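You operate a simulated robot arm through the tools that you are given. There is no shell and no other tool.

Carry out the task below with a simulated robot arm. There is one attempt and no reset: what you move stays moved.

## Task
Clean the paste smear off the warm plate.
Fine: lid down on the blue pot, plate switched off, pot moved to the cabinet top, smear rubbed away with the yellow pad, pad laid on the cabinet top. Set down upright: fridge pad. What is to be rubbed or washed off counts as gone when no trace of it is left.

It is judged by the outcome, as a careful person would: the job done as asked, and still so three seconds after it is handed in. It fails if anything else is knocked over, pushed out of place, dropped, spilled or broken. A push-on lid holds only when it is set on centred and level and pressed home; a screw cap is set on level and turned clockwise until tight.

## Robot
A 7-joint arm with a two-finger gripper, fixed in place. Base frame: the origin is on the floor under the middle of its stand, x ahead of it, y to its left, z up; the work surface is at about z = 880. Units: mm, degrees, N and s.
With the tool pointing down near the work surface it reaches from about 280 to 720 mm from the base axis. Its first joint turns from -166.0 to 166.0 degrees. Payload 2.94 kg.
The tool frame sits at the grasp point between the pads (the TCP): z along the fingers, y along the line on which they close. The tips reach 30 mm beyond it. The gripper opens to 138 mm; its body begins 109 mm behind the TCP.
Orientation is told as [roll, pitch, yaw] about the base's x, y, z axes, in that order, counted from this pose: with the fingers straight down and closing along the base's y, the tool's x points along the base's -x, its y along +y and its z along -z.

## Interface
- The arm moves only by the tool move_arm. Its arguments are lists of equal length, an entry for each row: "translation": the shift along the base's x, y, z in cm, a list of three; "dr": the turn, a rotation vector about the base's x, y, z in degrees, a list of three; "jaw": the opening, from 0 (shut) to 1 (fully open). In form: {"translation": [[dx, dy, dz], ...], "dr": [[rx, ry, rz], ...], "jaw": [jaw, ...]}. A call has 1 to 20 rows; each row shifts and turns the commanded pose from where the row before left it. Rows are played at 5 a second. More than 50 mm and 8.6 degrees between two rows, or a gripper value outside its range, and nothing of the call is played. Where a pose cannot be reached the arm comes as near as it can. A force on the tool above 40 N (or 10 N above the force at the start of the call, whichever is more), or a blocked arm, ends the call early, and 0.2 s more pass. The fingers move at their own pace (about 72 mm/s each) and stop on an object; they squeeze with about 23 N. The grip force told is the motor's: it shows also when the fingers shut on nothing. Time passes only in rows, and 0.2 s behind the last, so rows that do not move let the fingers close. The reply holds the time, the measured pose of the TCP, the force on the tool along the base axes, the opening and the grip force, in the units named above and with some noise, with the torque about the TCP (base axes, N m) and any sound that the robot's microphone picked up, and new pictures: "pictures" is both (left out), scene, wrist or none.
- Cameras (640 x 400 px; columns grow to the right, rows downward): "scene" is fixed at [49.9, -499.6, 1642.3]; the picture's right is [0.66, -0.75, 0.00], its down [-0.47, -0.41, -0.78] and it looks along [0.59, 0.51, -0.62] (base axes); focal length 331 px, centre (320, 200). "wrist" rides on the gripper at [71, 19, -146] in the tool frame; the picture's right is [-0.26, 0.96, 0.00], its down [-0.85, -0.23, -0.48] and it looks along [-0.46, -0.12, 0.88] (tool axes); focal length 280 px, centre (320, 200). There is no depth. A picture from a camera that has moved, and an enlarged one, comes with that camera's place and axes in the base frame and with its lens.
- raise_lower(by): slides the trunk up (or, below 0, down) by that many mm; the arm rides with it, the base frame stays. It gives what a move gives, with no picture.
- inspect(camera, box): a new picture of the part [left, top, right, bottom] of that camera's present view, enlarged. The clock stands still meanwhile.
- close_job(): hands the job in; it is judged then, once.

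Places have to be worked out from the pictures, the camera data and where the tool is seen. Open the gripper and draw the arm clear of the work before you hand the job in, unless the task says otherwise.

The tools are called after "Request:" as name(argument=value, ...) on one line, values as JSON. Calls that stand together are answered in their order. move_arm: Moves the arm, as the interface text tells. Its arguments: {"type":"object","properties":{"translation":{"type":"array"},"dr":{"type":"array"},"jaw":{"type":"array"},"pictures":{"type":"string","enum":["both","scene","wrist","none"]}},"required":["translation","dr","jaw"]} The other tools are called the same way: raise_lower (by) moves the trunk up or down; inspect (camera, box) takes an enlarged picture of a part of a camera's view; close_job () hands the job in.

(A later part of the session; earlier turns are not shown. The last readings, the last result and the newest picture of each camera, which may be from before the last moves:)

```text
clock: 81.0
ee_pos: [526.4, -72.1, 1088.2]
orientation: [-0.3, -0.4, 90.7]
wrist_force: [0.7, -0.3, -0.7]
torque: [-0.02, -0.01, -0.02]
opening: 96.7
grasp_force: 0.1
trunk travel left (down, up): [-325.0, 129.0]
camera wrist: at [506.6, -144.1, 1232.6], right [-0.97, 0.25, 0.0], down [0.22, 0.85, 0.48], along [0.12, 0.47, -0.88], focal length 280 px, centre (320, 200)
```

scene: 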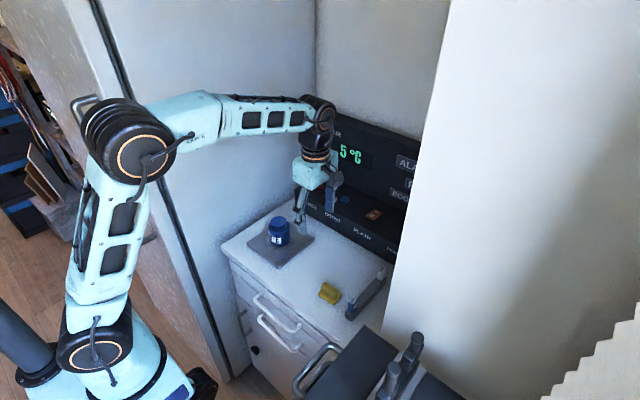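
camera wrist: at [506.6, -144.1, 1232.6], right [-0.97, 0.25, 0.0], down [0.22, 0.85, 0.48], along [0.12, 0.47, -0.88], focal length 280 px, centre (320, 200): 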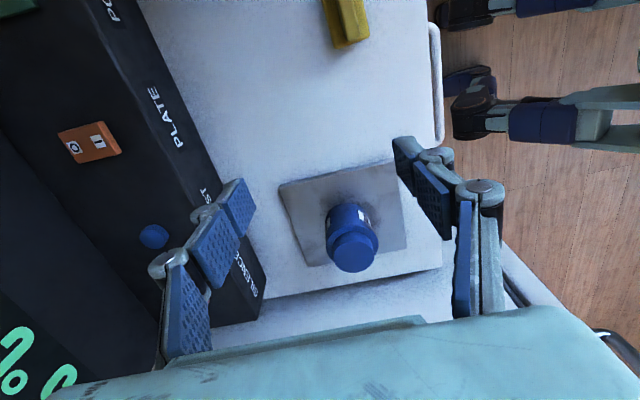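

Tilting in free space toward +y, in two stages, to check reach.

Request:
move_arm(translation=[[0, 0.5, 0], [0, 0.5, 0], [0, 0.5, 0], [0, 0.5, 0], [0, 0.5, 0], [0, 0, 0]], dr=[[7.5, 0, 0], [7.5, 0, 0], [7.5, 0, 0], [7.5, 0, 0], [7.5, 0, 0], [0, 0, 0]], jaw=[0.7, 0.7, 0.7, 0.7, 0.7, 0.7])

```text
clock: 82.4
ee_pos: [526.9, -47.0, 1087.8]
orientation: [-0.8, -37.9, 90.8]
wrist_force: [-0.1, -0.3, -1.0]
torque: [-0.02, 0.01, 0.01]
opening: 96.5
grasp_force: 0.0
trunk travel left (down, up): [-325.0, 129.0]
camera wrist: at [506.8, -192.6, 1158.2], right [-0.97, 0.2, 0.15], down [0.22, 0.38, 0.9], along [0.12, 0.9, -0.41], focal length 280 px, centre (320, 200)
```

scene: 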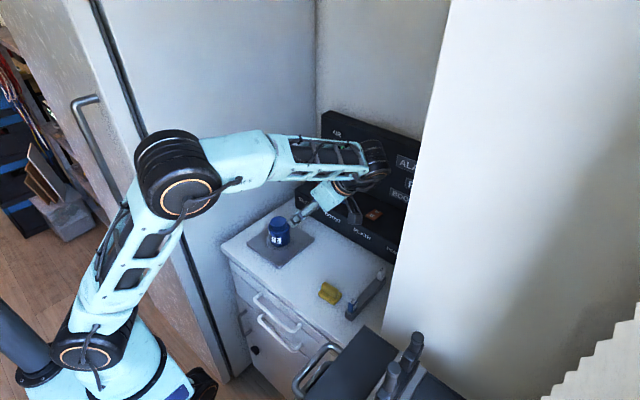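
wrist: 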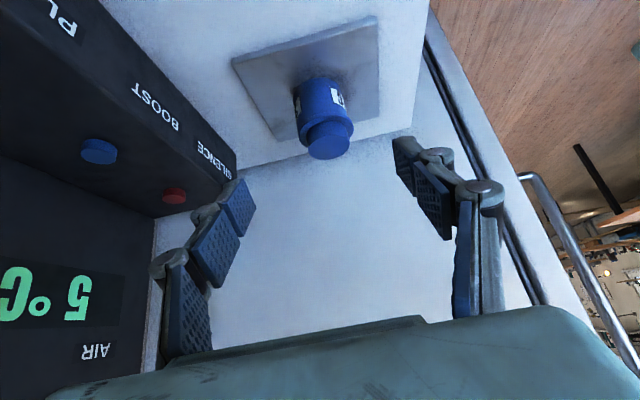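

Works so far. I continue to 60°.

Request:
move_arm(translation=[[0, 0.5, 0], [0, 0.5, 0], [0, 0.5, 0], [0, 0, 0], [0, 0, 0]], dr=[[7.5, 0, 0], [7.5, 0, 0], [7.2, 0.4, -0.5], [0, 0, 0], [0, 0, 0]], jaw=[0.7, 0.7, 0.7, 0.7, 0.7])

Request:
inspect(camera="wrist", box=[240, 0, 400, 130])

```text
clock: 83.6
ee_pos: [526.4, -32.1, 1088.3]
orientation: [-0.6, -60.1, 90.0]
wrist_force: [-0.8, -0.7, 0.1]
torque: [-0.01, 0.02, -0.01]
opening: 96.6
grasp_force: 0.0
trunk travel left (down, up): [-325.0, 129.0]
camera wrist: at [505.8, -193.5, 1098.4], right [-0.97, 0.14, 0.22], down [0.23, 0.01, 0.97], along [0.13, 0.99, -0.04], focal length 280 px, centre (320, 200)
```

scene: 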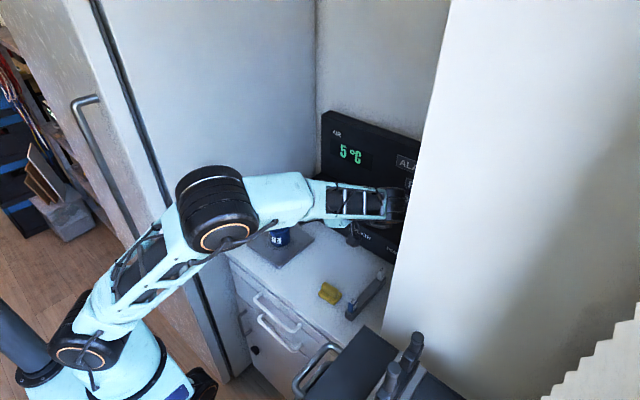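
wrist: 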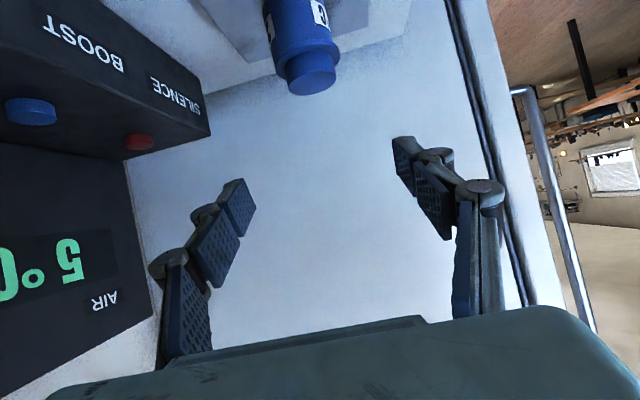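

```text
3.08 times, centred on (320, 65) of wrist
camera zoom: at [505.8, -193.5, 1098.4], right [-0.97, 0.14, 0.22], down [0.23, 0.01, 0.97], along [0.13, 0.99, -0.04], focal length 863 px, centre (320, 615)
```

zoom: 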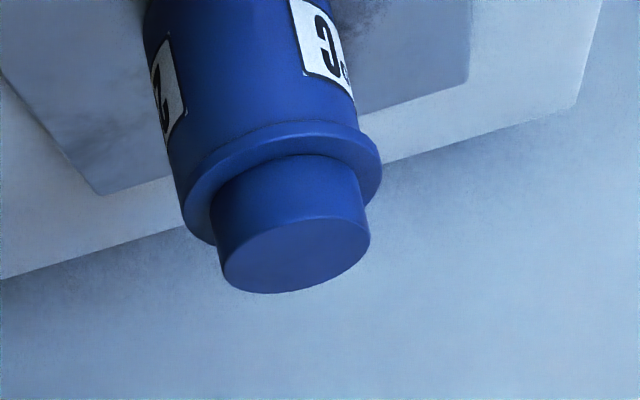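

60° tilt is reachable, and the horizontal view confirms the lid flange sits flush and level on the pot. I move over to the pot's y and descend partway straddling it.

Request:
move_arm(translation=[[0, 3, 0], [0, 4, 0], [0, 3, 0], [0, 1.3, -1], [0, 0, -3], [0, 0, -4], [0, 0, -1], [0, 0, 0], [0, 0, 0]], dr=[[0, 0.3, 0], [0, 0, 0], [0, 0, 0], [0, 0, 0], [0, 0, 0], [0, 0, 0], [0, 0, 0], [0, 0, 0], [0, 0, 0]], jaw=[0.7, 0.7, 0.7, 0.7, 0.7, 0.7, 0.7, 0.7, 0.7])

Request:
inspect(camera="wrist", box=[200, 0, 440, 200])

Request:
inspect(camera="scene", box=[220, 160, 420, 320])

```text
clock: 85.6
ee_pos: [525.4, 77.7, 998.4]
orientation: [0.1, -60.0, 89.5]
wrist_force: [-0.7, 0.7, 0.2]
torque: [-0.01, 0.0, -0.02]
opening: 96.6
grasp_force: 0.1
trunk travel left (down, up): [-325.0, 129.0]
camera wrist: at [505.2, -83.3, 1010.0], right [-0.96, 0.14, 0.23], down [0.23, 0.01, 0.97], along [0.13, 0.99, -0.04], focal length 280 px, centre (320, 200)
```

scene: 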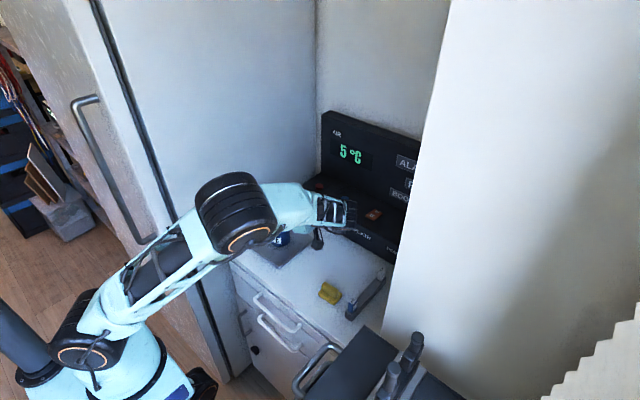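
wrist: 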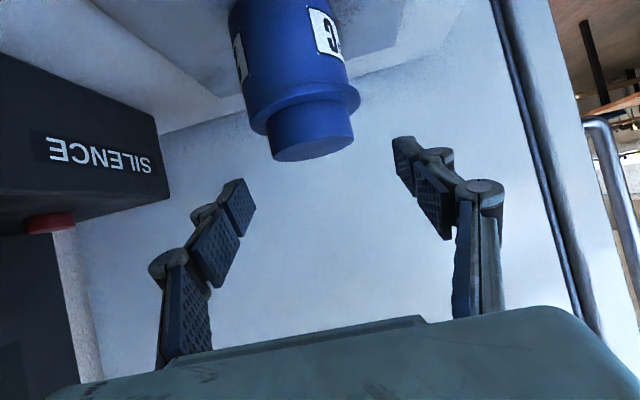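

```text
2.00 times, centred on (320, 100) of wrist
camera zoom: at [505.2, -83.3, 1010.0], right [-0.96, 0.14, 0.23], down [0.23, 0.01, 0.97], along [0.13, 0.99, -0.04], focal length 561 px, centre (320, 400)
```

zoom: 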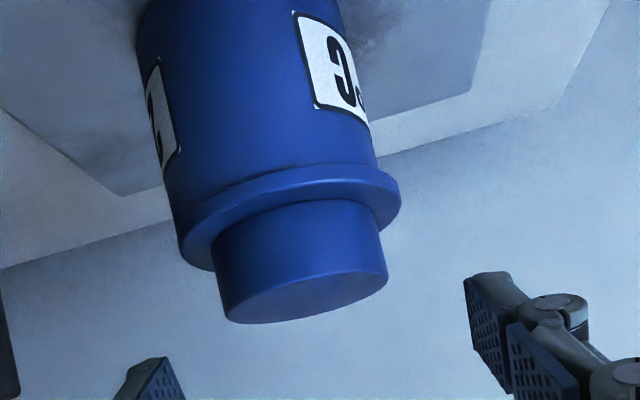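

```text
2.50 times, centred on (320, 240) of scene
camera zoom: at [49.9, -499.6, 1642.3], right [0.66, -0.75, 0.0], down [-0.47, -0.41, -0.78], along [0.59, 0.51, -0.62], focal length 827 px, centre (320, 100)
```

zoom: 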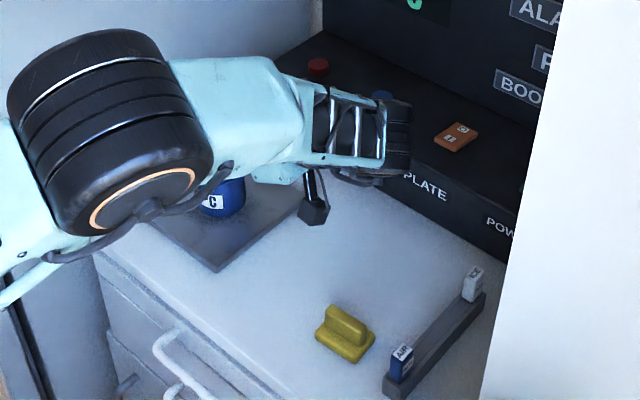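

Straddling looks good; pot is ~1.5 mm to -x of the gripper centre. I correct and descend most of the way.

Request:
move_arm(translation=[[-0.15, 0.3, -1], [0, 0, -1.5], [0, 0, -1.5], [0, 0, -1.5], [0, 0, -0.8], [0, 0, 0], [0, 0, 0]], dr=[[0, 0, 0], [0, 0, 0], [0, 0, 0], [0, 0, 0], [0, 0, 0], [0, 0, 0], [0, 0, 0]], jaw=[0.7, 0.7, 0.7, 0.7, 0.7, 0.7, 0.7])

Request:
inspect(camera="wrist", box=[200, 60, 440, 260])

Request:
inspect(camera="scene", box=[220, 160, 420, 320])

```text
clock: 87.2
ee_pos: [523.0, 82.4, 934.7]
orientation: [0.2, -60.1, 89.5]
wrist_force: [-0.4, 0.2, 0.1]
torque: [0.01, -0.01, 0.0]
opening: 96.5
grasp_force: 0.1
trunk travel left (down, up): [-325.0, 129.0]
camera wrist: at [504.3, -78.2, 945.4], right [-0.96, 0.14, 0.23], down [0.23, 0.01, 0.97], along [0.13, 0.99, -0.04], focal length 280 px, centre (320, 200)
```

scene: 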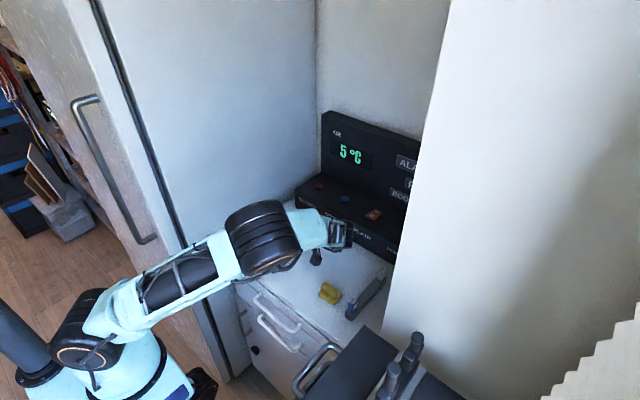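
wrist: 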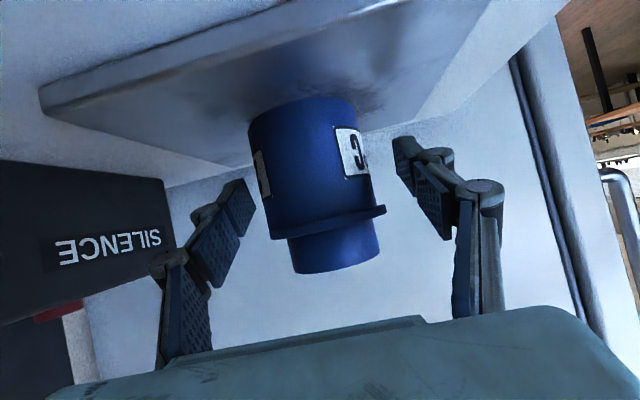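

```text
2.00 times, centred on (320, 160) of wrist
camera zoom: at [504.3, -78.2, 945.4], right [-0.96, 0.14, 0.23], down [0.23, 0.01, 0.97], along [0.13, 0.99, -0.04], focal length 561 px, centre (320, 280)
```

zoom: 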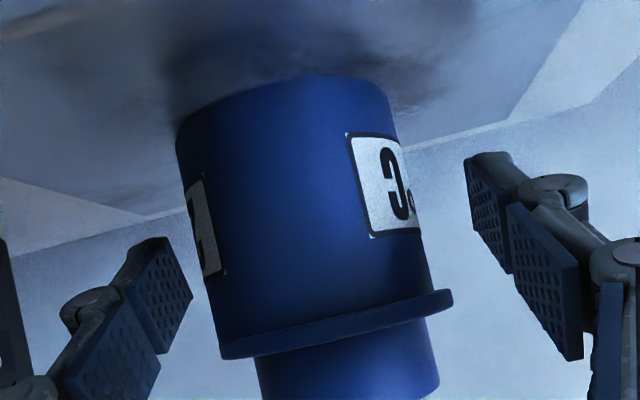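

```text
2.50 times, centred on (320, 240) of scene
camera zoom: at [49.9, -499.6, 1642.3], right [0.66, -0.75, 0.0], down [-0.47, -0.41, -0.78], along [0.59, 0.51, -0.62], focal length 827 px, centre (320, 100)
```

zoom: 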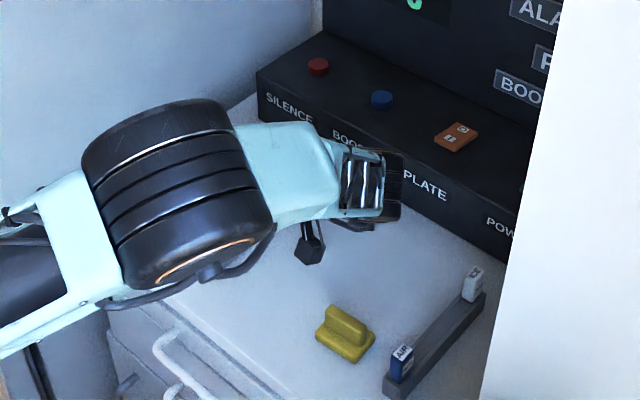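

Very clear side view: the flange is flush all along the rim; plate top ≈ z 893, rim ≈ z 952. I lower to TCP z≈924 and close on the pot body below the flange.

Request:
move_arm(translation=[[0.12, 0, -0.6], [0, 0, -0.5], [0, 0, 0], [0, 0, 0], [0, 0, 0], [0, 0, 0], [0, 0, 0]], dr=[[0, 0, 0], [0, 0, 0], [0, 0, 0], [0, 0, 0], [0, 0, 0], [0, 0, 0], [0, 0, 0]], jaw=[0.7, 0.7, 0.6, 0.55, 0.5, 0.45, 0.4])

Request:
inspect(camera="wrist", box=[200, 60, 440, 260])

```text
clock: 88.8
ee_pos: [525.2, 83.7, 922.1]
orientation: [0.1, -60.0, 89.5]
wrist_force: [1.8, 0.0, 1.0]
torque: [0.01, -0.13, 0.0]
opening: 60.5
grasp_force: 23.3
trunk travel left (down, up): [-325.0, 129.0]
camera wrist: at [504.8, -77.9, 932.9], right [-0.96, 0.14, 0.23], down [0.23, 0.01, 0.97], along [0.13, 0.99, -0.04], focal length 280 px, centre (320, 200)
```

scene: 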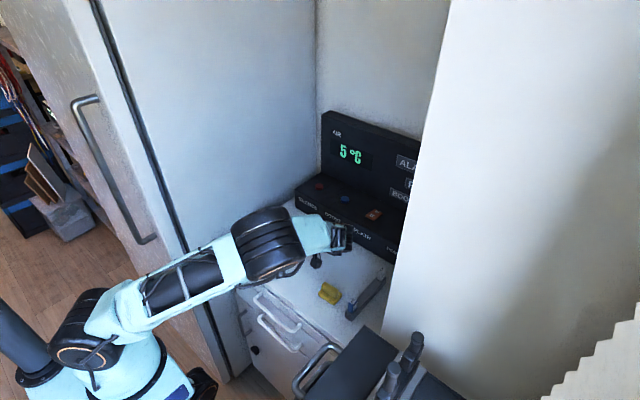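
wrist: 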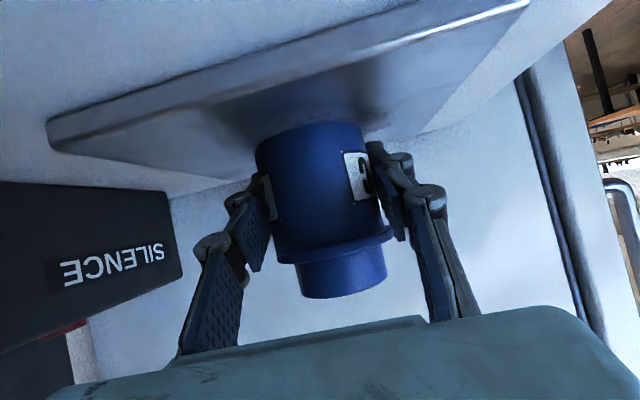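

```text
2.00 times, centred on (320, 160) of wrist
camera zoom: at [504.8, -77.9, 932.9], right [-0.96, 0.14, 0.23], down [0.23, 0.01, 0.97], along [0.13, 0.99, -0.04], focal length 561 px, centre (320, 280)
```

zoom: 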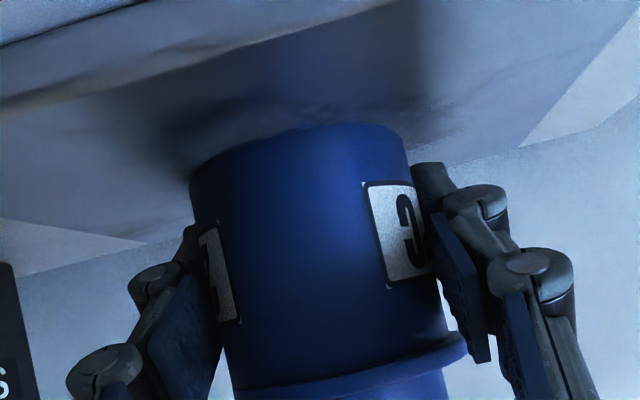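

The pot body is gripped (60.5 mm, 23 N) with the flange clear of the fingers. I lift slowly and check it comes up level with the lid on.

Request:
move_arm(translation=[[0, 0, 0], [0, 0, 0.2], [0, 0, 0.3], [0, 0, 0.5], [0, 0, 0]], dr=[[0, 0, 0], [0, 0, 0], [0, 0, 0], [0, 0, 0], [0, 0, 0]], jaw=[0.35, 0.35, 0.35, 0.35, 0.35])

Request:
inspect(camera="wrist", box=[200, 60, 440, 260])

```text
clock: 90.0
ee_pos: [526.1, 83.8, 933.1]
orientation: [0.1, -60.0, 89.4]
wrist_force: [-0.2, 0.2, -4.2]
torque: [0.01, 0.01, -0.01]
opening: 60.5
grasp_force: 23.2
trunk travel left (down, up): [-325.0, 129.0]
camera wrist: at [506.0, -78.3, 944.4], right [-0.96, 0.14, 0.23], down [0.23, 0.01, 0.97], along [0.13, 0.99, -0.04], focal length 280 px, centre (320, 200)
```

scene: 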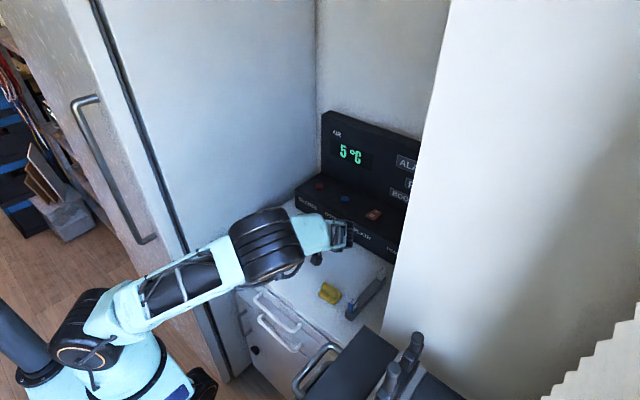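
wrist: 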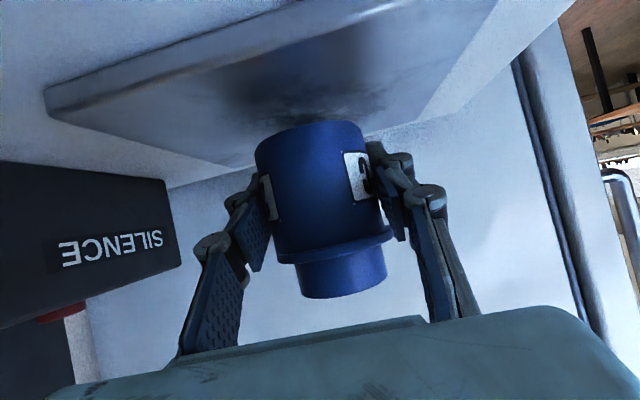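

```text
2.00 times, centred on (320, 160) of wrist
camera zoom: at [506.0, -78.3, 944.4], right [-0.96, 0.14, 0.23], down [0.23, 0.01, 0.97], along [0.13, 0.99, -0.04], focal length 561 px, centre (320, 280)
```

zoom: 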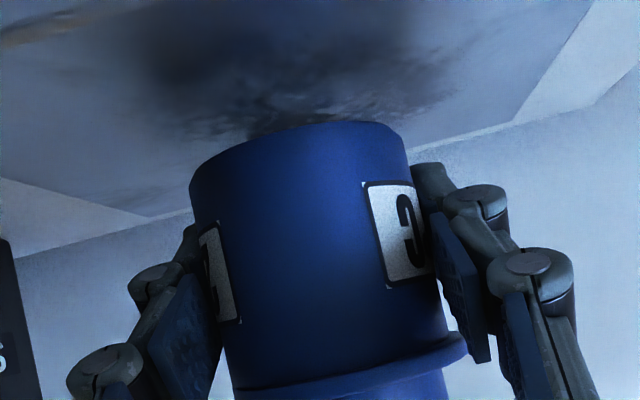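

The pot (≈0.43 kg) hangs level with its lid. I raise it 3 cm more and carry it to the right of the plate, toward (571, -32).

Request:
move_arm(translation=[[0, 0, 0.8], [0, 0, 1], [0, 0, 0.8], [0.8, -1, 0], [0.8, -1.8, 0], [0.8, -1.8, 0], [0.8, -1.8, 0], [0.7, -1.8, 0], [0.6, -1.8, 0], [0, -1.2, 0], [0, -0.4, 0], [0, 0, 0], [0, 0, 0]], dr=[[0, 0, 0], [0, 0, 0], [0, 0, 0], [0, 0, 0], [0, 0, 0], [0, 0, 0], [0, 0, 0], [0, 0, 0], [0, 0, 0], [0, 0, 0], [0, 0, 0], [0, 0, 0], [0, 0, 0]], jaw=[0.35, 0.35, 0.35, 0.35, 0.35, 0.35, 0.35, 0.35, 0.35, 0.35, 0.35, 0.35, 0.35])

Request:
inspect(camera="wrist", box=[160, 20, 480, 280])

Request:
inspect(camera="scene", box=[220, 160, 420, 320])

```text
clock: 92.8
ee_pos: [570.1, -32.1, 959.9]
orientation: [0.2, -60.0, 89.4]
wrist_force: [-0.1, 0.0, -4.3]
torque: [-0.03, -0.01, 0.0]
opening: 60.4
grasp_force: 23.3
trunk travel left (down, up): [-325.0, 129.0]
camera wrist: at [551.1, -193.2, 970.3], right [-0.96, 0.14, 0.23], down [0.23, 0.01, 0.97], along [0.13, 0.99, -0.04], focal length 280 px, centre (320, 200)
```

scene: 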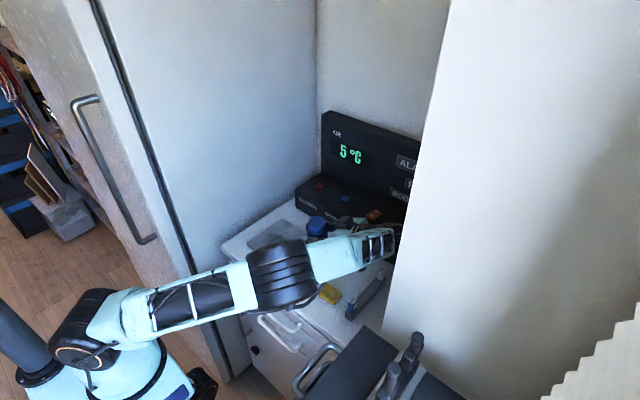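
wrist: 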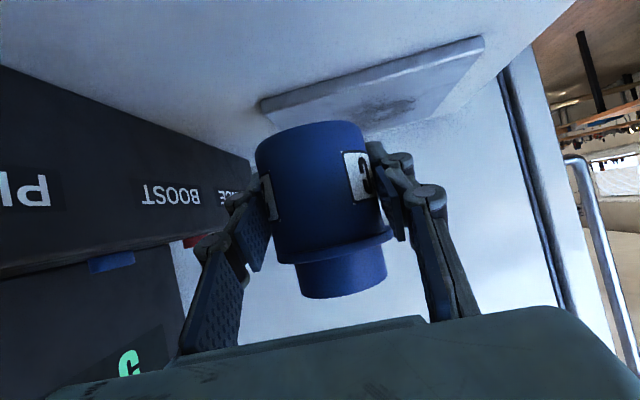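

```text
1.54 times, centred on (320, 150) of wrist
camera zoom: at [551.1, -193.2, 970.3], right [-0.96, 0.14, 0.23], down [0.23, 0.01, 0.97], along [0.13, 0.99, -0.04], focal length 431 px, centre (320, 277)
```

zoom: 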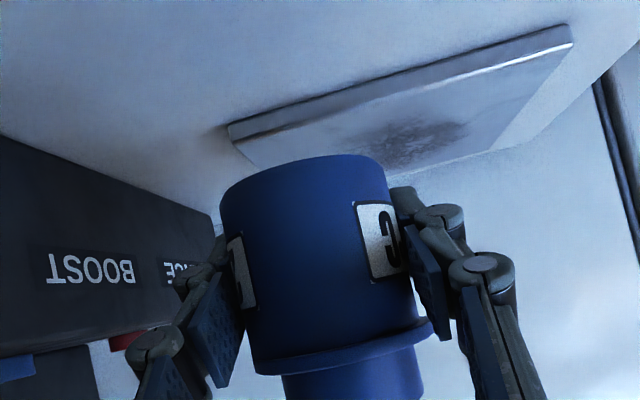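

```text
2.50 times, centred on (320, 240) of scene
camera zoom: at [49.9, -499.6, 1642.3], right [0.66, -0.75, 0.0], down [-0.47, -0.41, -0.78], along [0.59, 0.51, -0.62], focal length 827 px, centre (320, 100)
```

zoom: 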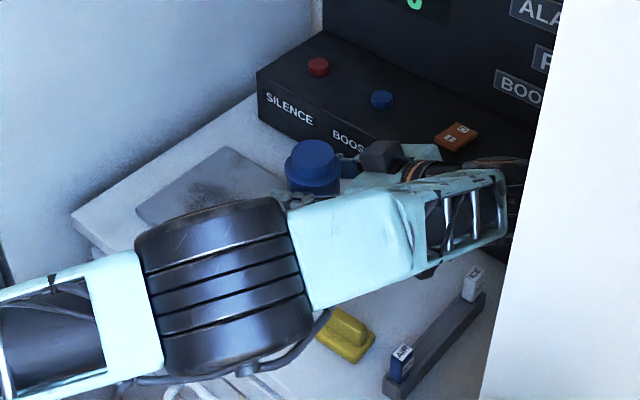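

Pot is carried level to about (570, -35). I shift a further 4 mm away from the plate and lower toward the cabinet top, stopping just above it.

Request:
move_arm(translation=[[0, -0.2, -1], [0, -0.2, -1.2], [0, 0, -1.2], [0, 0, -0.8], [0, 0, -0.3], [0, 0, 0], [0, 0, 0]], dr=[[0, 0, 0], [0, 0, 0], [0, 0, 0], [0, 0, 0], [0, 0, 0], [0, 0, 0], [0, 0, 0]], jaw=[0.35, 0.35, 0.35, 0.35, 0.35, 0.35, 0.35])

Request:
inspect(camera="wrist", box=[160, 20, 480, 280])

Request:
inspect(camera="scene", box=[240, 180, 420, 320])

```text
clock: 94.4
ee_pos: [569.9, -35.6, 915.3]
orientation: [0.2, -59.9, 89.3]
wrist_force: [0.6, -0.5, -4.8]
torque: [0.02, -0.01, -0.01]
opening: 60.5
grasp_force: 23.4
trunk travel left (down, up): [-325.0, 129.0]
camera wrist: at [549.8, -197.3, 925.4], right [-0.96, 0.14, 0.23], down [0.23, 0.01, 0.97], along [0.13, 0.99, -0.04], focal length 280 px, centre (320, 200)
```

scene: 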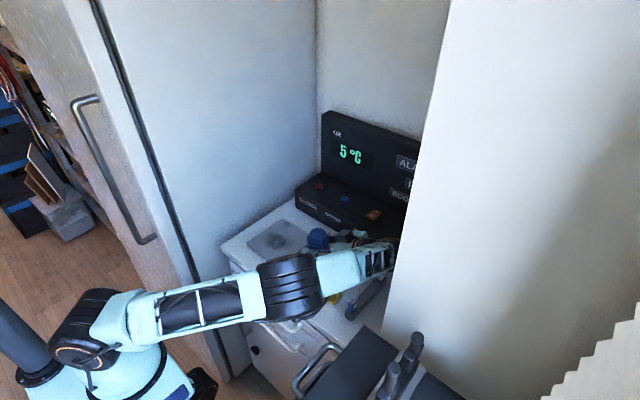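
wrist: 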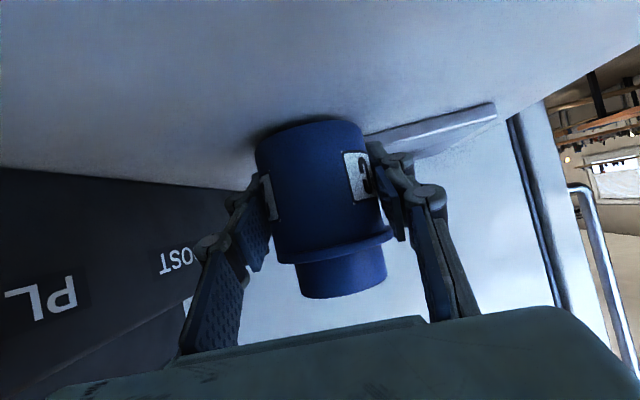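

```text
1.54 times, centred on (320, 150) of wrist
camera zoom: at [549.8, -197.3, 925.4], right [-0.96, 0.14, 0.23], down [0.23, 0.01, 0.97], along [0.13, 0.99, -0.04], focal length 431 px, centre (320, 277)
```

zoom: 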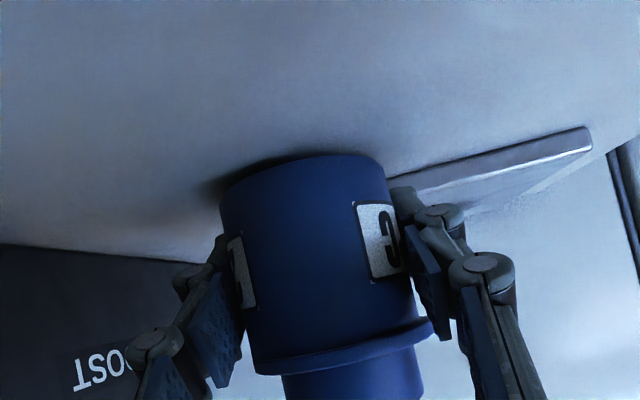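

```text
2.86 times, centred on (330, 250) of scene
camera zoom: at [49.9, -499.6, 1642.3], right [0.66, -0.75, 0.0], down [-0.47, -0.41, -0.78], along [0.59, 0.51, -0.62], focal length 945 px, centre (291, 57)
```

zoom: 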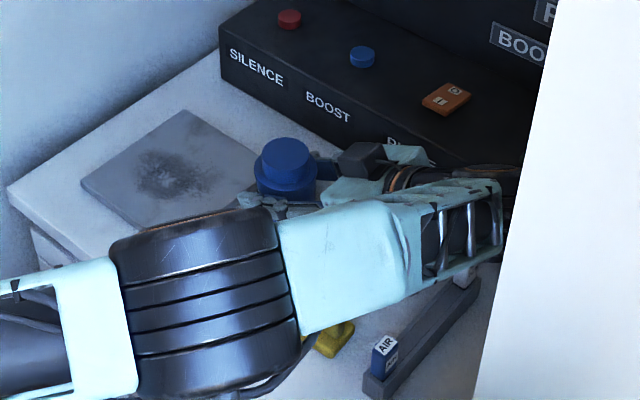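

The pot is a few millimetres above the cabinet top. I lower gently until it takes the weight.

Request:
move_arm(translation=[[0, 0, -0.15], [0, 0, -0.15], [0, 0, -0.1], [0, 0, -0.1], [0, 0, -0.1], [0, 0, 0]], dr=[[0, 0, 0], [0, 0, 0], [0, 0, 0], [0, 0, 0], [0, 0, 0], [0, 0, 0]], jaw=[0.35, 0.35, 0.35, 0.35, 0.35, 0.35], pictures="wrist")

Request:
inspect(camera="wrist", box=[220, 90, 420, 250])

```text
clock: 95.8
ee_pos: [570.3, -34.6, 910.0]
orientation: [0.0, -60.1, 89.6]
wrist_force: [-1.5, -0.5, 2.8]
torque: [-0.13, -0.04, 0.01]
opening: 60.5
grasp_force: 23.2
trunk travel left (down, up): [-325.0, 129.0]
camera wrist: at [550.4, -197.2, 920.8], right [-0.96, 0.14, 0.23], down [0.23, 0.01, 0.97], along [0.13, 0.99, -0.04], focal length 280 px, centre (320, 200)
```

wrist: 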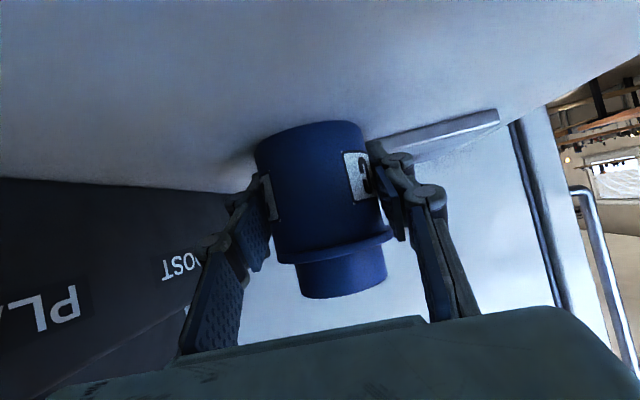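

```text
2.50 times, centred on (320, 170) of wrist
camera zoom: at [550.4, -197.2, 920.8], right [-0.96, 0.14, 0.23], down [0.23, 0.01, 0.97], along [0.13, 0.99, -0.04], focal length 701 px, centre (320, 275)
```

zoom: 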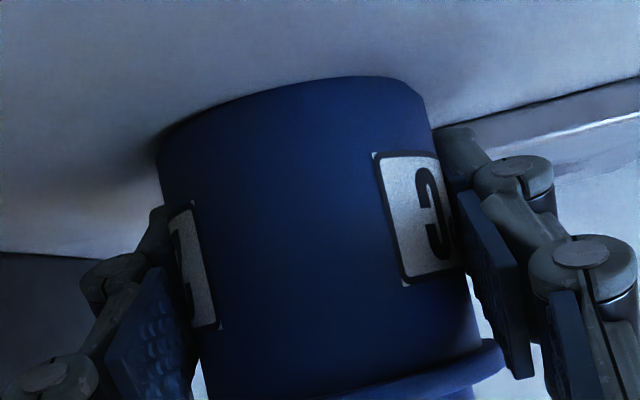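

The pot now rests on the cabinet top (+2.8 N). I open the jaw and rise straight up clear of the lid.

Request:
move_arm(translation=[[0, 0, 0], [0, 0, 0], [0, 0, 0], [0, 0, 0], [0, 0, 1], [0, 0, 2], [0, 0, 3], [0, 0, 4], [0, 1, 4], [0, 0, 0]], dr=[[0, 0, 0], [0, 0, 0], [0, 0, 0], [0, 0, 0], [0, 0, 0], [0, 0, 0], [0, 0, 0], [0, 0, 0], [0, 0, 0], [0, 0, 0]], jaw=[0.55, 0.65, 0.7, 0.7, 0.7, 0.7, 0.7, 0.7, 0.7, 0.7])

Request:
inspect(camera="scene", box=[240, 180, 420, 320])

Request:
inspect(camera="wrist", box=[200, 0, 440, 150])

```text
clock: 98.0
ee_pos: [567.3, -28.8, 1051.5]
orientation: [0.2, -60.0, 89.5]
wrist_force: [0.2, -0.1, 0.7]
torque: [0.0, -0.02, -0.02]
opening: 96.5
grasp_force: 0.1
trunk travel left (down, up): [-325.0, 129.0]
camera wrist: at [547.3, -189.7, 1061.9], right [-0.96, 0.14, 0.23], down [0.23, 0.01, 0.97], along [0.13, 0.99, -0.04], focal length 280 px, centre (320, 200)
```

scene: 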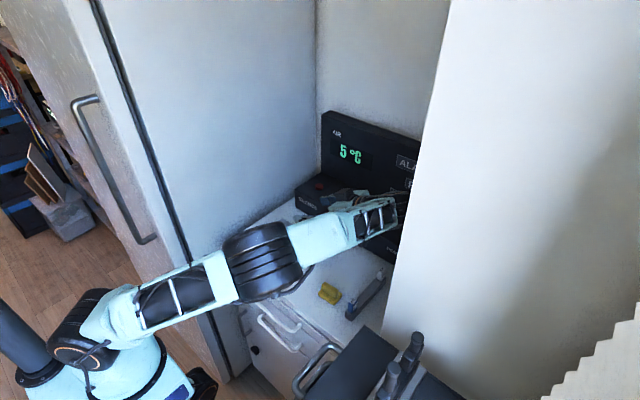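
wrist: 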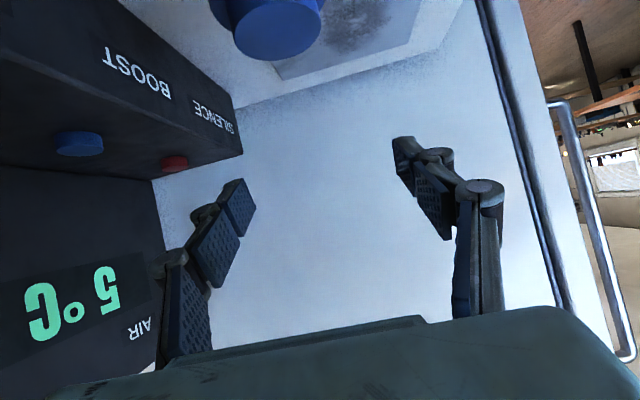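

```text
2.86 times, centred on (330, 250) of scene
camera zoom: at [49.9, -499.6, 1642.3], right [0.66, -0.75, 0.0], down [-0.47, -0.41, -0.78], along [0.59, 0.51, -0.62], focal length 945 px, centre (291, 57)
```

zoom: 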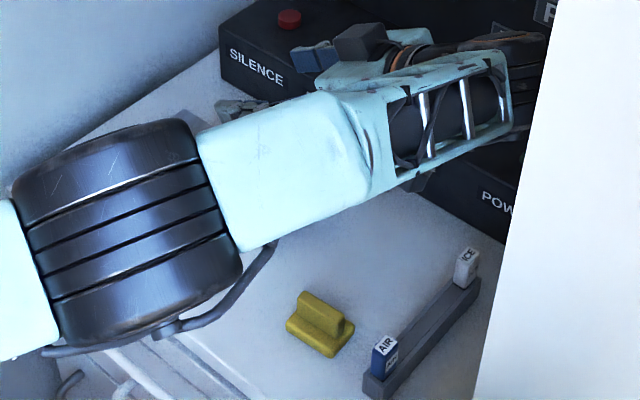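

```text
2.67 times, centred on (320, 75) of wrist
camera zoom: at [547.3, -189.7, 1061.9], right [-0.96, 0.14, 0.23], down [0.23, 0.01, 0.97], along [0.13, 0.99, -0.04], focal length 748 px, centre (320, 533)
```

zoom: 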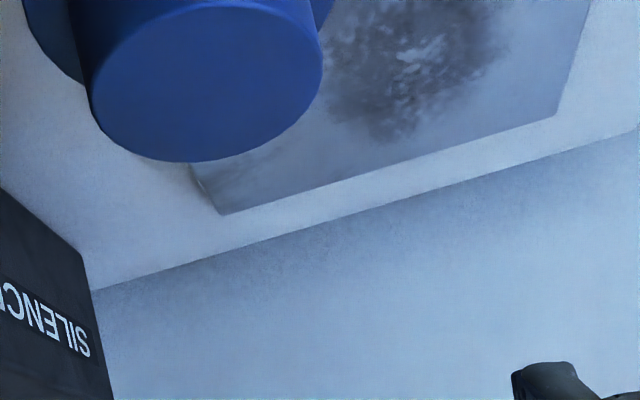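

The pot stands on the cabinet top. I untilt back to vertical while moving toward the yellow pad.

Request:
move_arm(translation=[[0, 0.5, 1], [0, 0.5, 1], [-0.5, 0, 0.5], [-1, -0.5, 0], [-1, -1, 0], [-1, -1.5, 0], [-1, -2, 0], [-1.5, -2, 0], [-2, -2, 0], [-1, -2, 0], [0, -2, 0], [0, 0, 0], [0, 0, 0]], dr=[[-7.5, 0, 0], [-7.5, 0, 0], [-7.5, 0, 0], [-7.5, 0, 0], [-7.5, 0, 0], [-7.5, 0, 0], [-7.5, 0, 0], [-7.5, 0, 0.5], [0, 0, 0], [0, 0, 0], [0, 0, 0], [0, 0, 0], [0, 0, 0]], jaw=[0.6, 0.5, 0.5, 0.5, 0.5, 0.5, 0.5, 0.5, 0.5, 0.5, 0.5, 0.5, 0.5])

Request:
inspect(camera="scene", box=[240, 180, 420, 320])

Request:
inspect(camera="wrist", box=[240, 40, 440, 200])

```text
clock: 100.8
ee_pos: [480.6, -147.4, 1073.6]
orientation: [-0.3, 0.0, 90.2]
wrist_force: [0.3, 0.1, -0.2]
torque: [0.01, 0.0, -0.02]
opening: 68.8
grasp_force: 0.0
trunk travel left (down, up): [-325.0, 129.0]
camera wrist: at [460.6, -218.4, 1218.1], right [-0.97, 0.26, -0.01], down [0.22, 0.85, 0.48], along [0.13, 0.46, -0.88], focal length 280 px, centre (320, 200)
```

scene: 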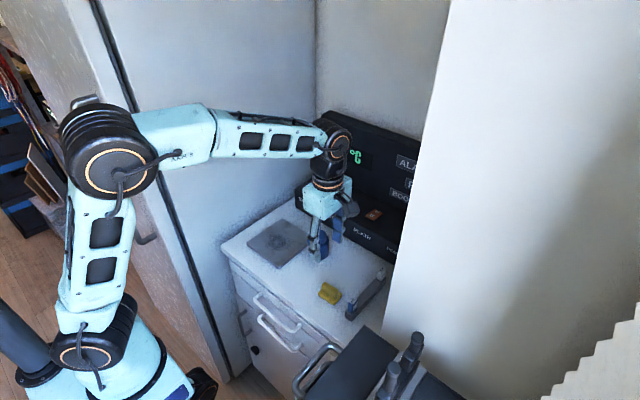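
wrist: 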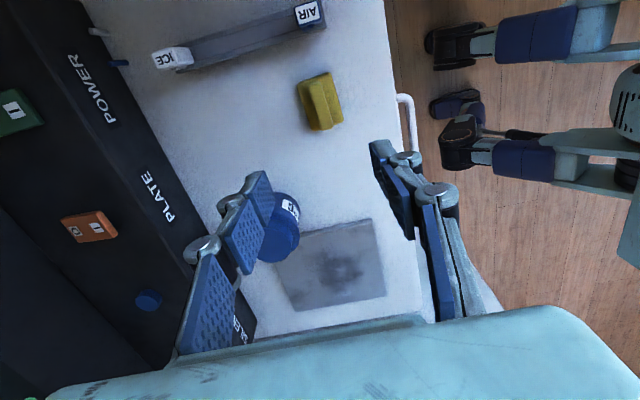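

```text
2.86 times, centred on (330, 250) of scene
camera zoom: at [49.9, -499.6, 1642.3], right [0.66, -0.75, 0.0], down [-0.47, -0.41, -0.78], along [0.59, 0.51, -0.62], focal length 945 px, centre (291, 57)
```

zoom: 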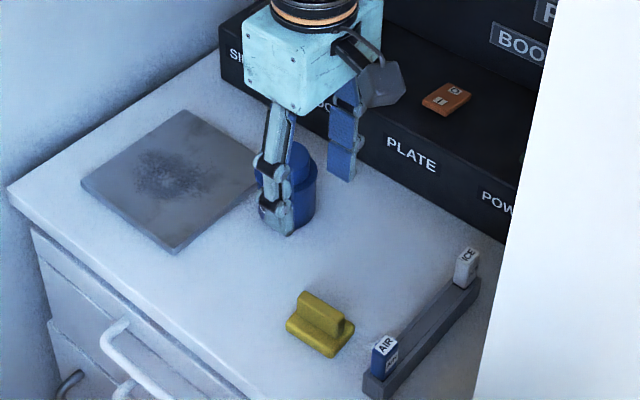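

```text
2.50 times, centred on (340, 120) of wrist
camera zoom: at [460.6, -218.4, 1218.1], right [-0.97, 0.26, -0.01], down [0.22, 0.85, 0.48], along [0.13, 0.46, -0.88], focal length 701 px, centre (270, 400)
```

zoom: 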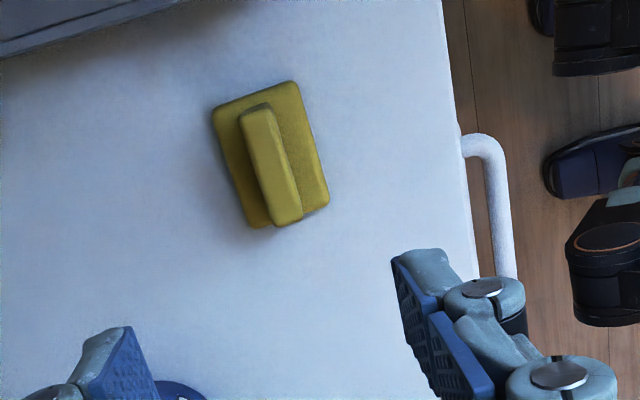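

The plate is clear with the smear in its middle. The pad is centred near (475.6, -167), its rib ~15 mm wide running along y (turned ~5°). I align the tool (yaw 95°), narrow the jaw and descend above it.

Request:
move_arm(translation=[[-0.3, -1, -2], [-0.2, -0.95, -2.5], [0, 0, -3], [0, 0, -2.5], [0, 0, -1], [0, 0, 0], [0, 0, 0]], dr=[[0, 0.3, 2.4], [0, 0, 2.4], [0, 0, 0], [0, 0, 0], [0, 0, 0], [0, 0, 0], [0, 0, 0]], jaw=[0.4, 0.3, 0.25, 0.25, 0.25, 0.25, 0.25])

Request:
inspect(camera="wrist", box=[240, 80, 400, 220])

Request:
inspect(camera="scene", box=[290, 230, 380, 320])

```text
clock: 102.4
ee_pos: [475.2, -165.3, 965.1]
orientation: [0.1, 0.1, 94.9]
wrist_force: [0.5, 0.3, 0.4]
torque: [0.02, 0.04, 0.03]
opening: 34.6
grasp_force: 0.0
trunk travel left (down, up): [-325.0, 129.0]
camera wrist: at [462.7, -237.8, 1110.0], right [-0.98, 0.18, 0.0], down [0.16, 0.87, 0.48], along [0.08, 0.47, -0.88], focal length 280 px, centre (320, 200)
```

scene: 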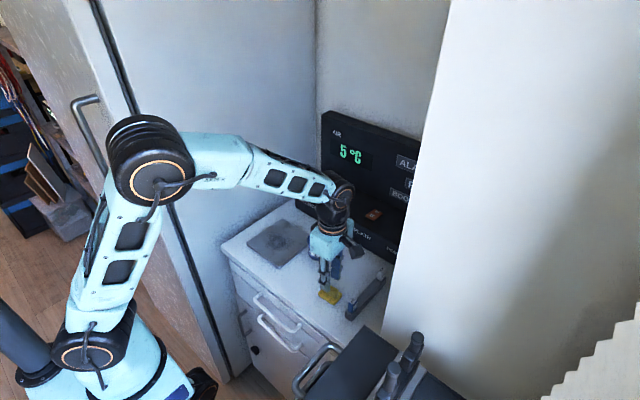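
wrist: 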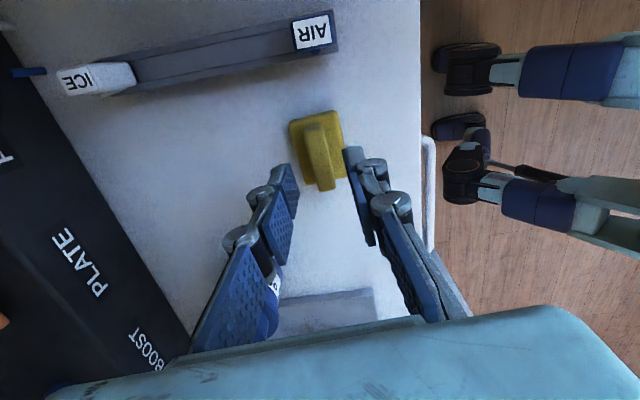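

```text
2.86 times, centred on (320, 150) of wrist
camera zoom: at [462.7, -237.8, 1110.0], right [-0.98, 0.18, 0.0], down [0.16, 0.87, 0.48], along [0.08, 0.47, -0.88], focal length 801 px, centre (320, 343)
```

zoom: 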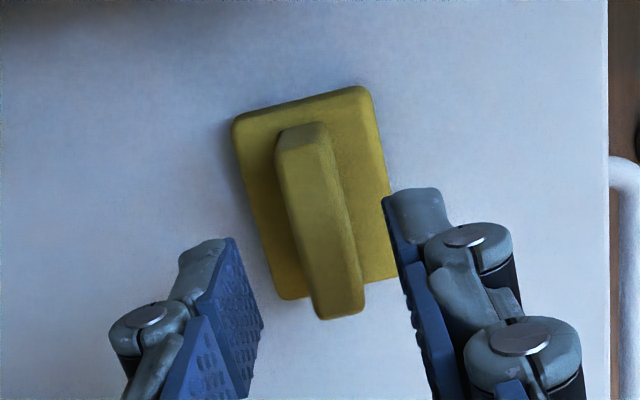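

```text
4.44 times, centred on (335, 275) of scene
camera zoom: at [49.9, -499.6, 1642.3], right [0.66, -0.75, 0.0], down [-0.47, -0.41, -0.78], along [0.59, 0.51, -0.62], focal length 1470 px, centre (253, -133)
```

zoom: 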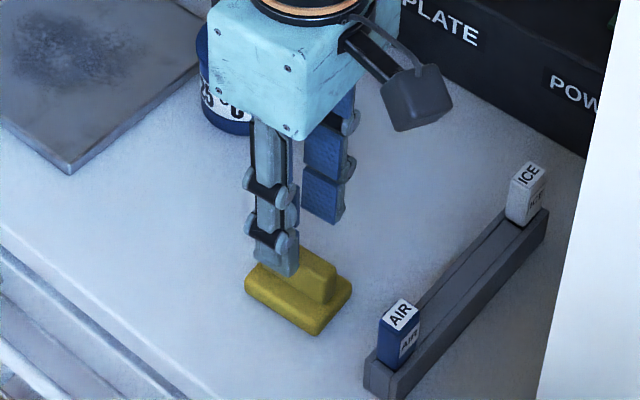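

Aligned on the rib. I descend with the jaw pre-narrowed so the tips end just above the pad's base.

Request:
move_arm(translation=[[0, -0.1, -1.5], [0, 0, -1.5], [0, 0, -0.8], [0, 0, -0.3], [0, 0, 0], [0, 0, 0]], dr=[[0, 0, 0], [0, 0, 0], [0, 0, 0], [0, 0, 0], [0, 0, 0], [0, 0, 0]], jaw=[0.25, 0.25, 0.25, 0.25, 0.25, 0.25])

Request:
inspect(camera="wrist", box=[240, 80, 400, 220])

Request:
inspect(camera="scene", box=[300, 250, 360, 310])

```text
clock: 103.8
ee_pos: [475.6, -166.1, 923.7]
orientation: [0.0, -0.1, 95.1]
wrist_force: [-0.3, 0.2, 2.6]
torque: [0.02, 0.02, 0.01]
opening: 34.9
grasp_force: 0.1
trunk travel left (down, up): [-325.0, 129.0]
camera wrist: at [462.3, -239.1, 1068.4], right [-0.98, 0.18, 0.0], down [0.16, 0.87, 0.48], along [0.08, 0.47, -0.88], focal length 280 px, centre (320, 200)
```

scene: 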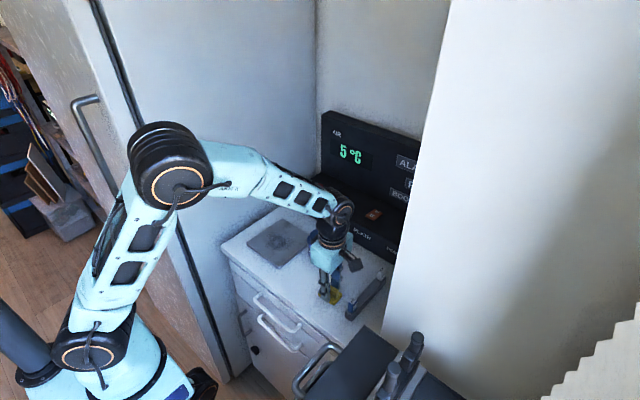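
wrist: 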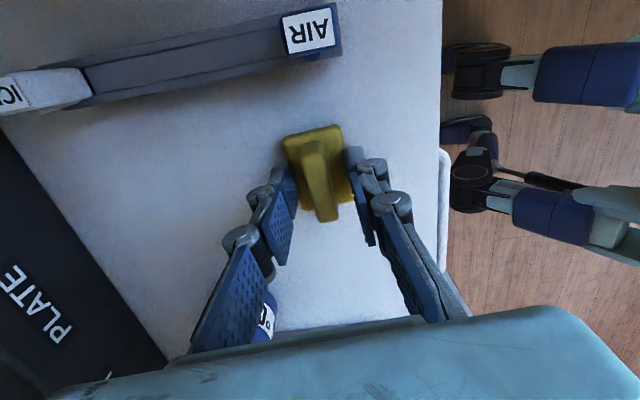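

```text
2.86 times, centred on (320, 150) of wrist
camera zoom: at [462.3, -239.1, 1068.4], right [-0.98, 0.18, 0.0], down [0.16, 0.87, 0.48], along [0.08, 0.47, -0.88], focal length 801 px, centre (320, 343)
```

zoom: 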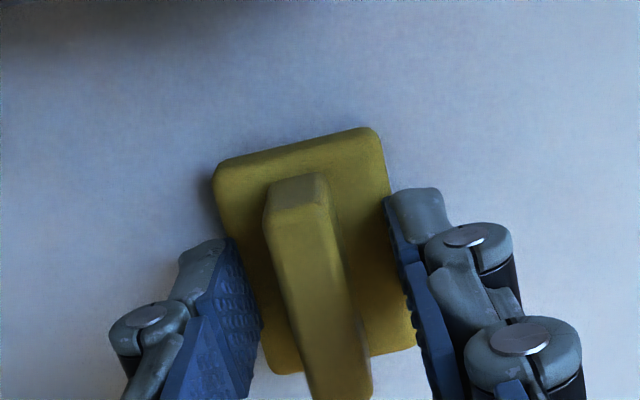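

```text
6.67 times, centred on (330, 280) of scene
camera zoom: at [49.9, -499.6, 1642.3], right [0.66, -0.75, 0.0], down [-0.47, -0.41, -0.78], along [0.59, 0.51, -0.62], focal length 2204 px, centre (253, -333)
```

zoom: 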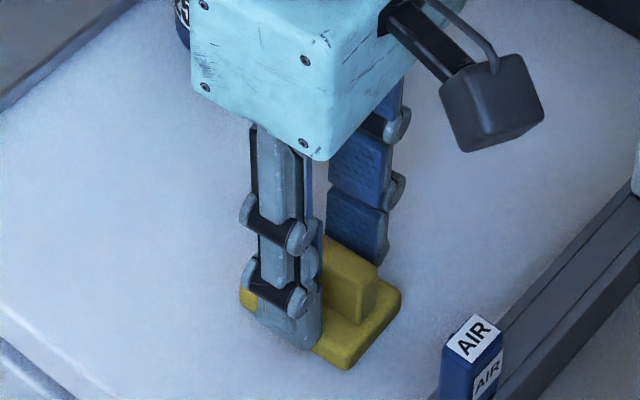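

The tips just touch the pad's base (2.6 N). I lift 1.5 mm and close on the rib.

Request:
move_arm(translation=[[0, 0, 0.15], [0, 0, 0], [0, 0, 0], [0, 0, 0], [0, 0, 0]], dr=[[0, 0, 0], [0, 0, 0], [0, 0, 0], [0, 0, 0], [0, 0, 0]], jaw=[0.25, 0.15, 0.05, 0, 0])

Request:
inspect(camera="wrist", box=[240, 80, 400, 220])

Request:
inspect(camera="scene", box=[300, 250, 360, 310])

```text
clock: 105.0
ee_pos: [472.9, -166.6, 927.1]
orientation: [0.0, 0.0, 95.0]
wrist_force: [0.1, -0.1, -0.3]
torque: [0.01, 0.03, 0.0]
opening: 13.0
grasp_force: 22.7
trunk travel left (down, up): [-325.0, 129.0]
camera wrist: at [462.1, -238.4, 1070.3], right [-0.98, 0.18, 0.0], down [0.16, 0.87, 0.48], along [0.08, 0.47, -0.88], focal length 280 px, centre (320, 200)
```

scene: 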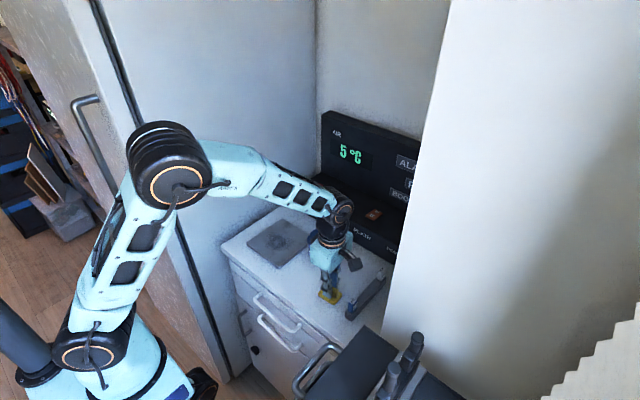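
wrist: 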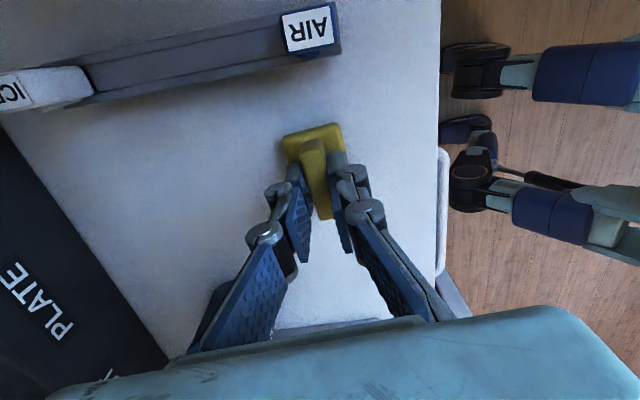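

```text
2.86 times, centred on (320, 150) of wrist
camera zoom: at [462.1, -238.4, 1070.3], right [-0.98, 0.18, 0.0], down [0.16, 0.87, 0.48], along [0.08, 0.47, -0.88], focal length 801 px, centre (320, 343)
```

zoom: 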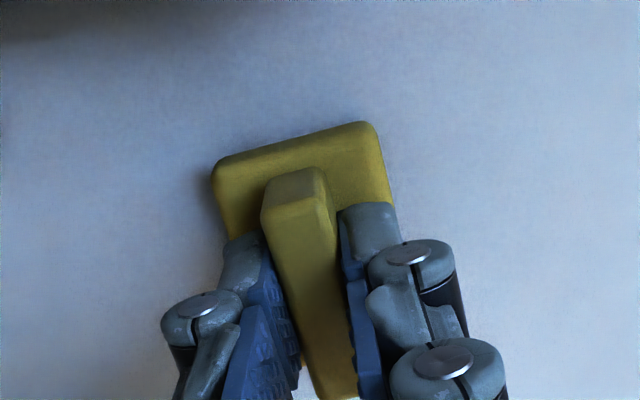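

```text
6.67 times, centred on (330, 280) of scene
camera zoom: at [49.9, -499.6, 1642.3], right [0.66, -0.75, 0.0], down [-0.47, -0.41, -0.78], along [0.59, 0.51, -0.62], focal length 2204 px, centre (253, -333)
```

zoom: 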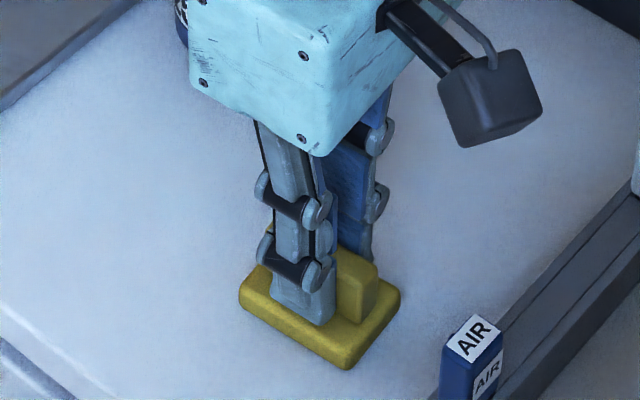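

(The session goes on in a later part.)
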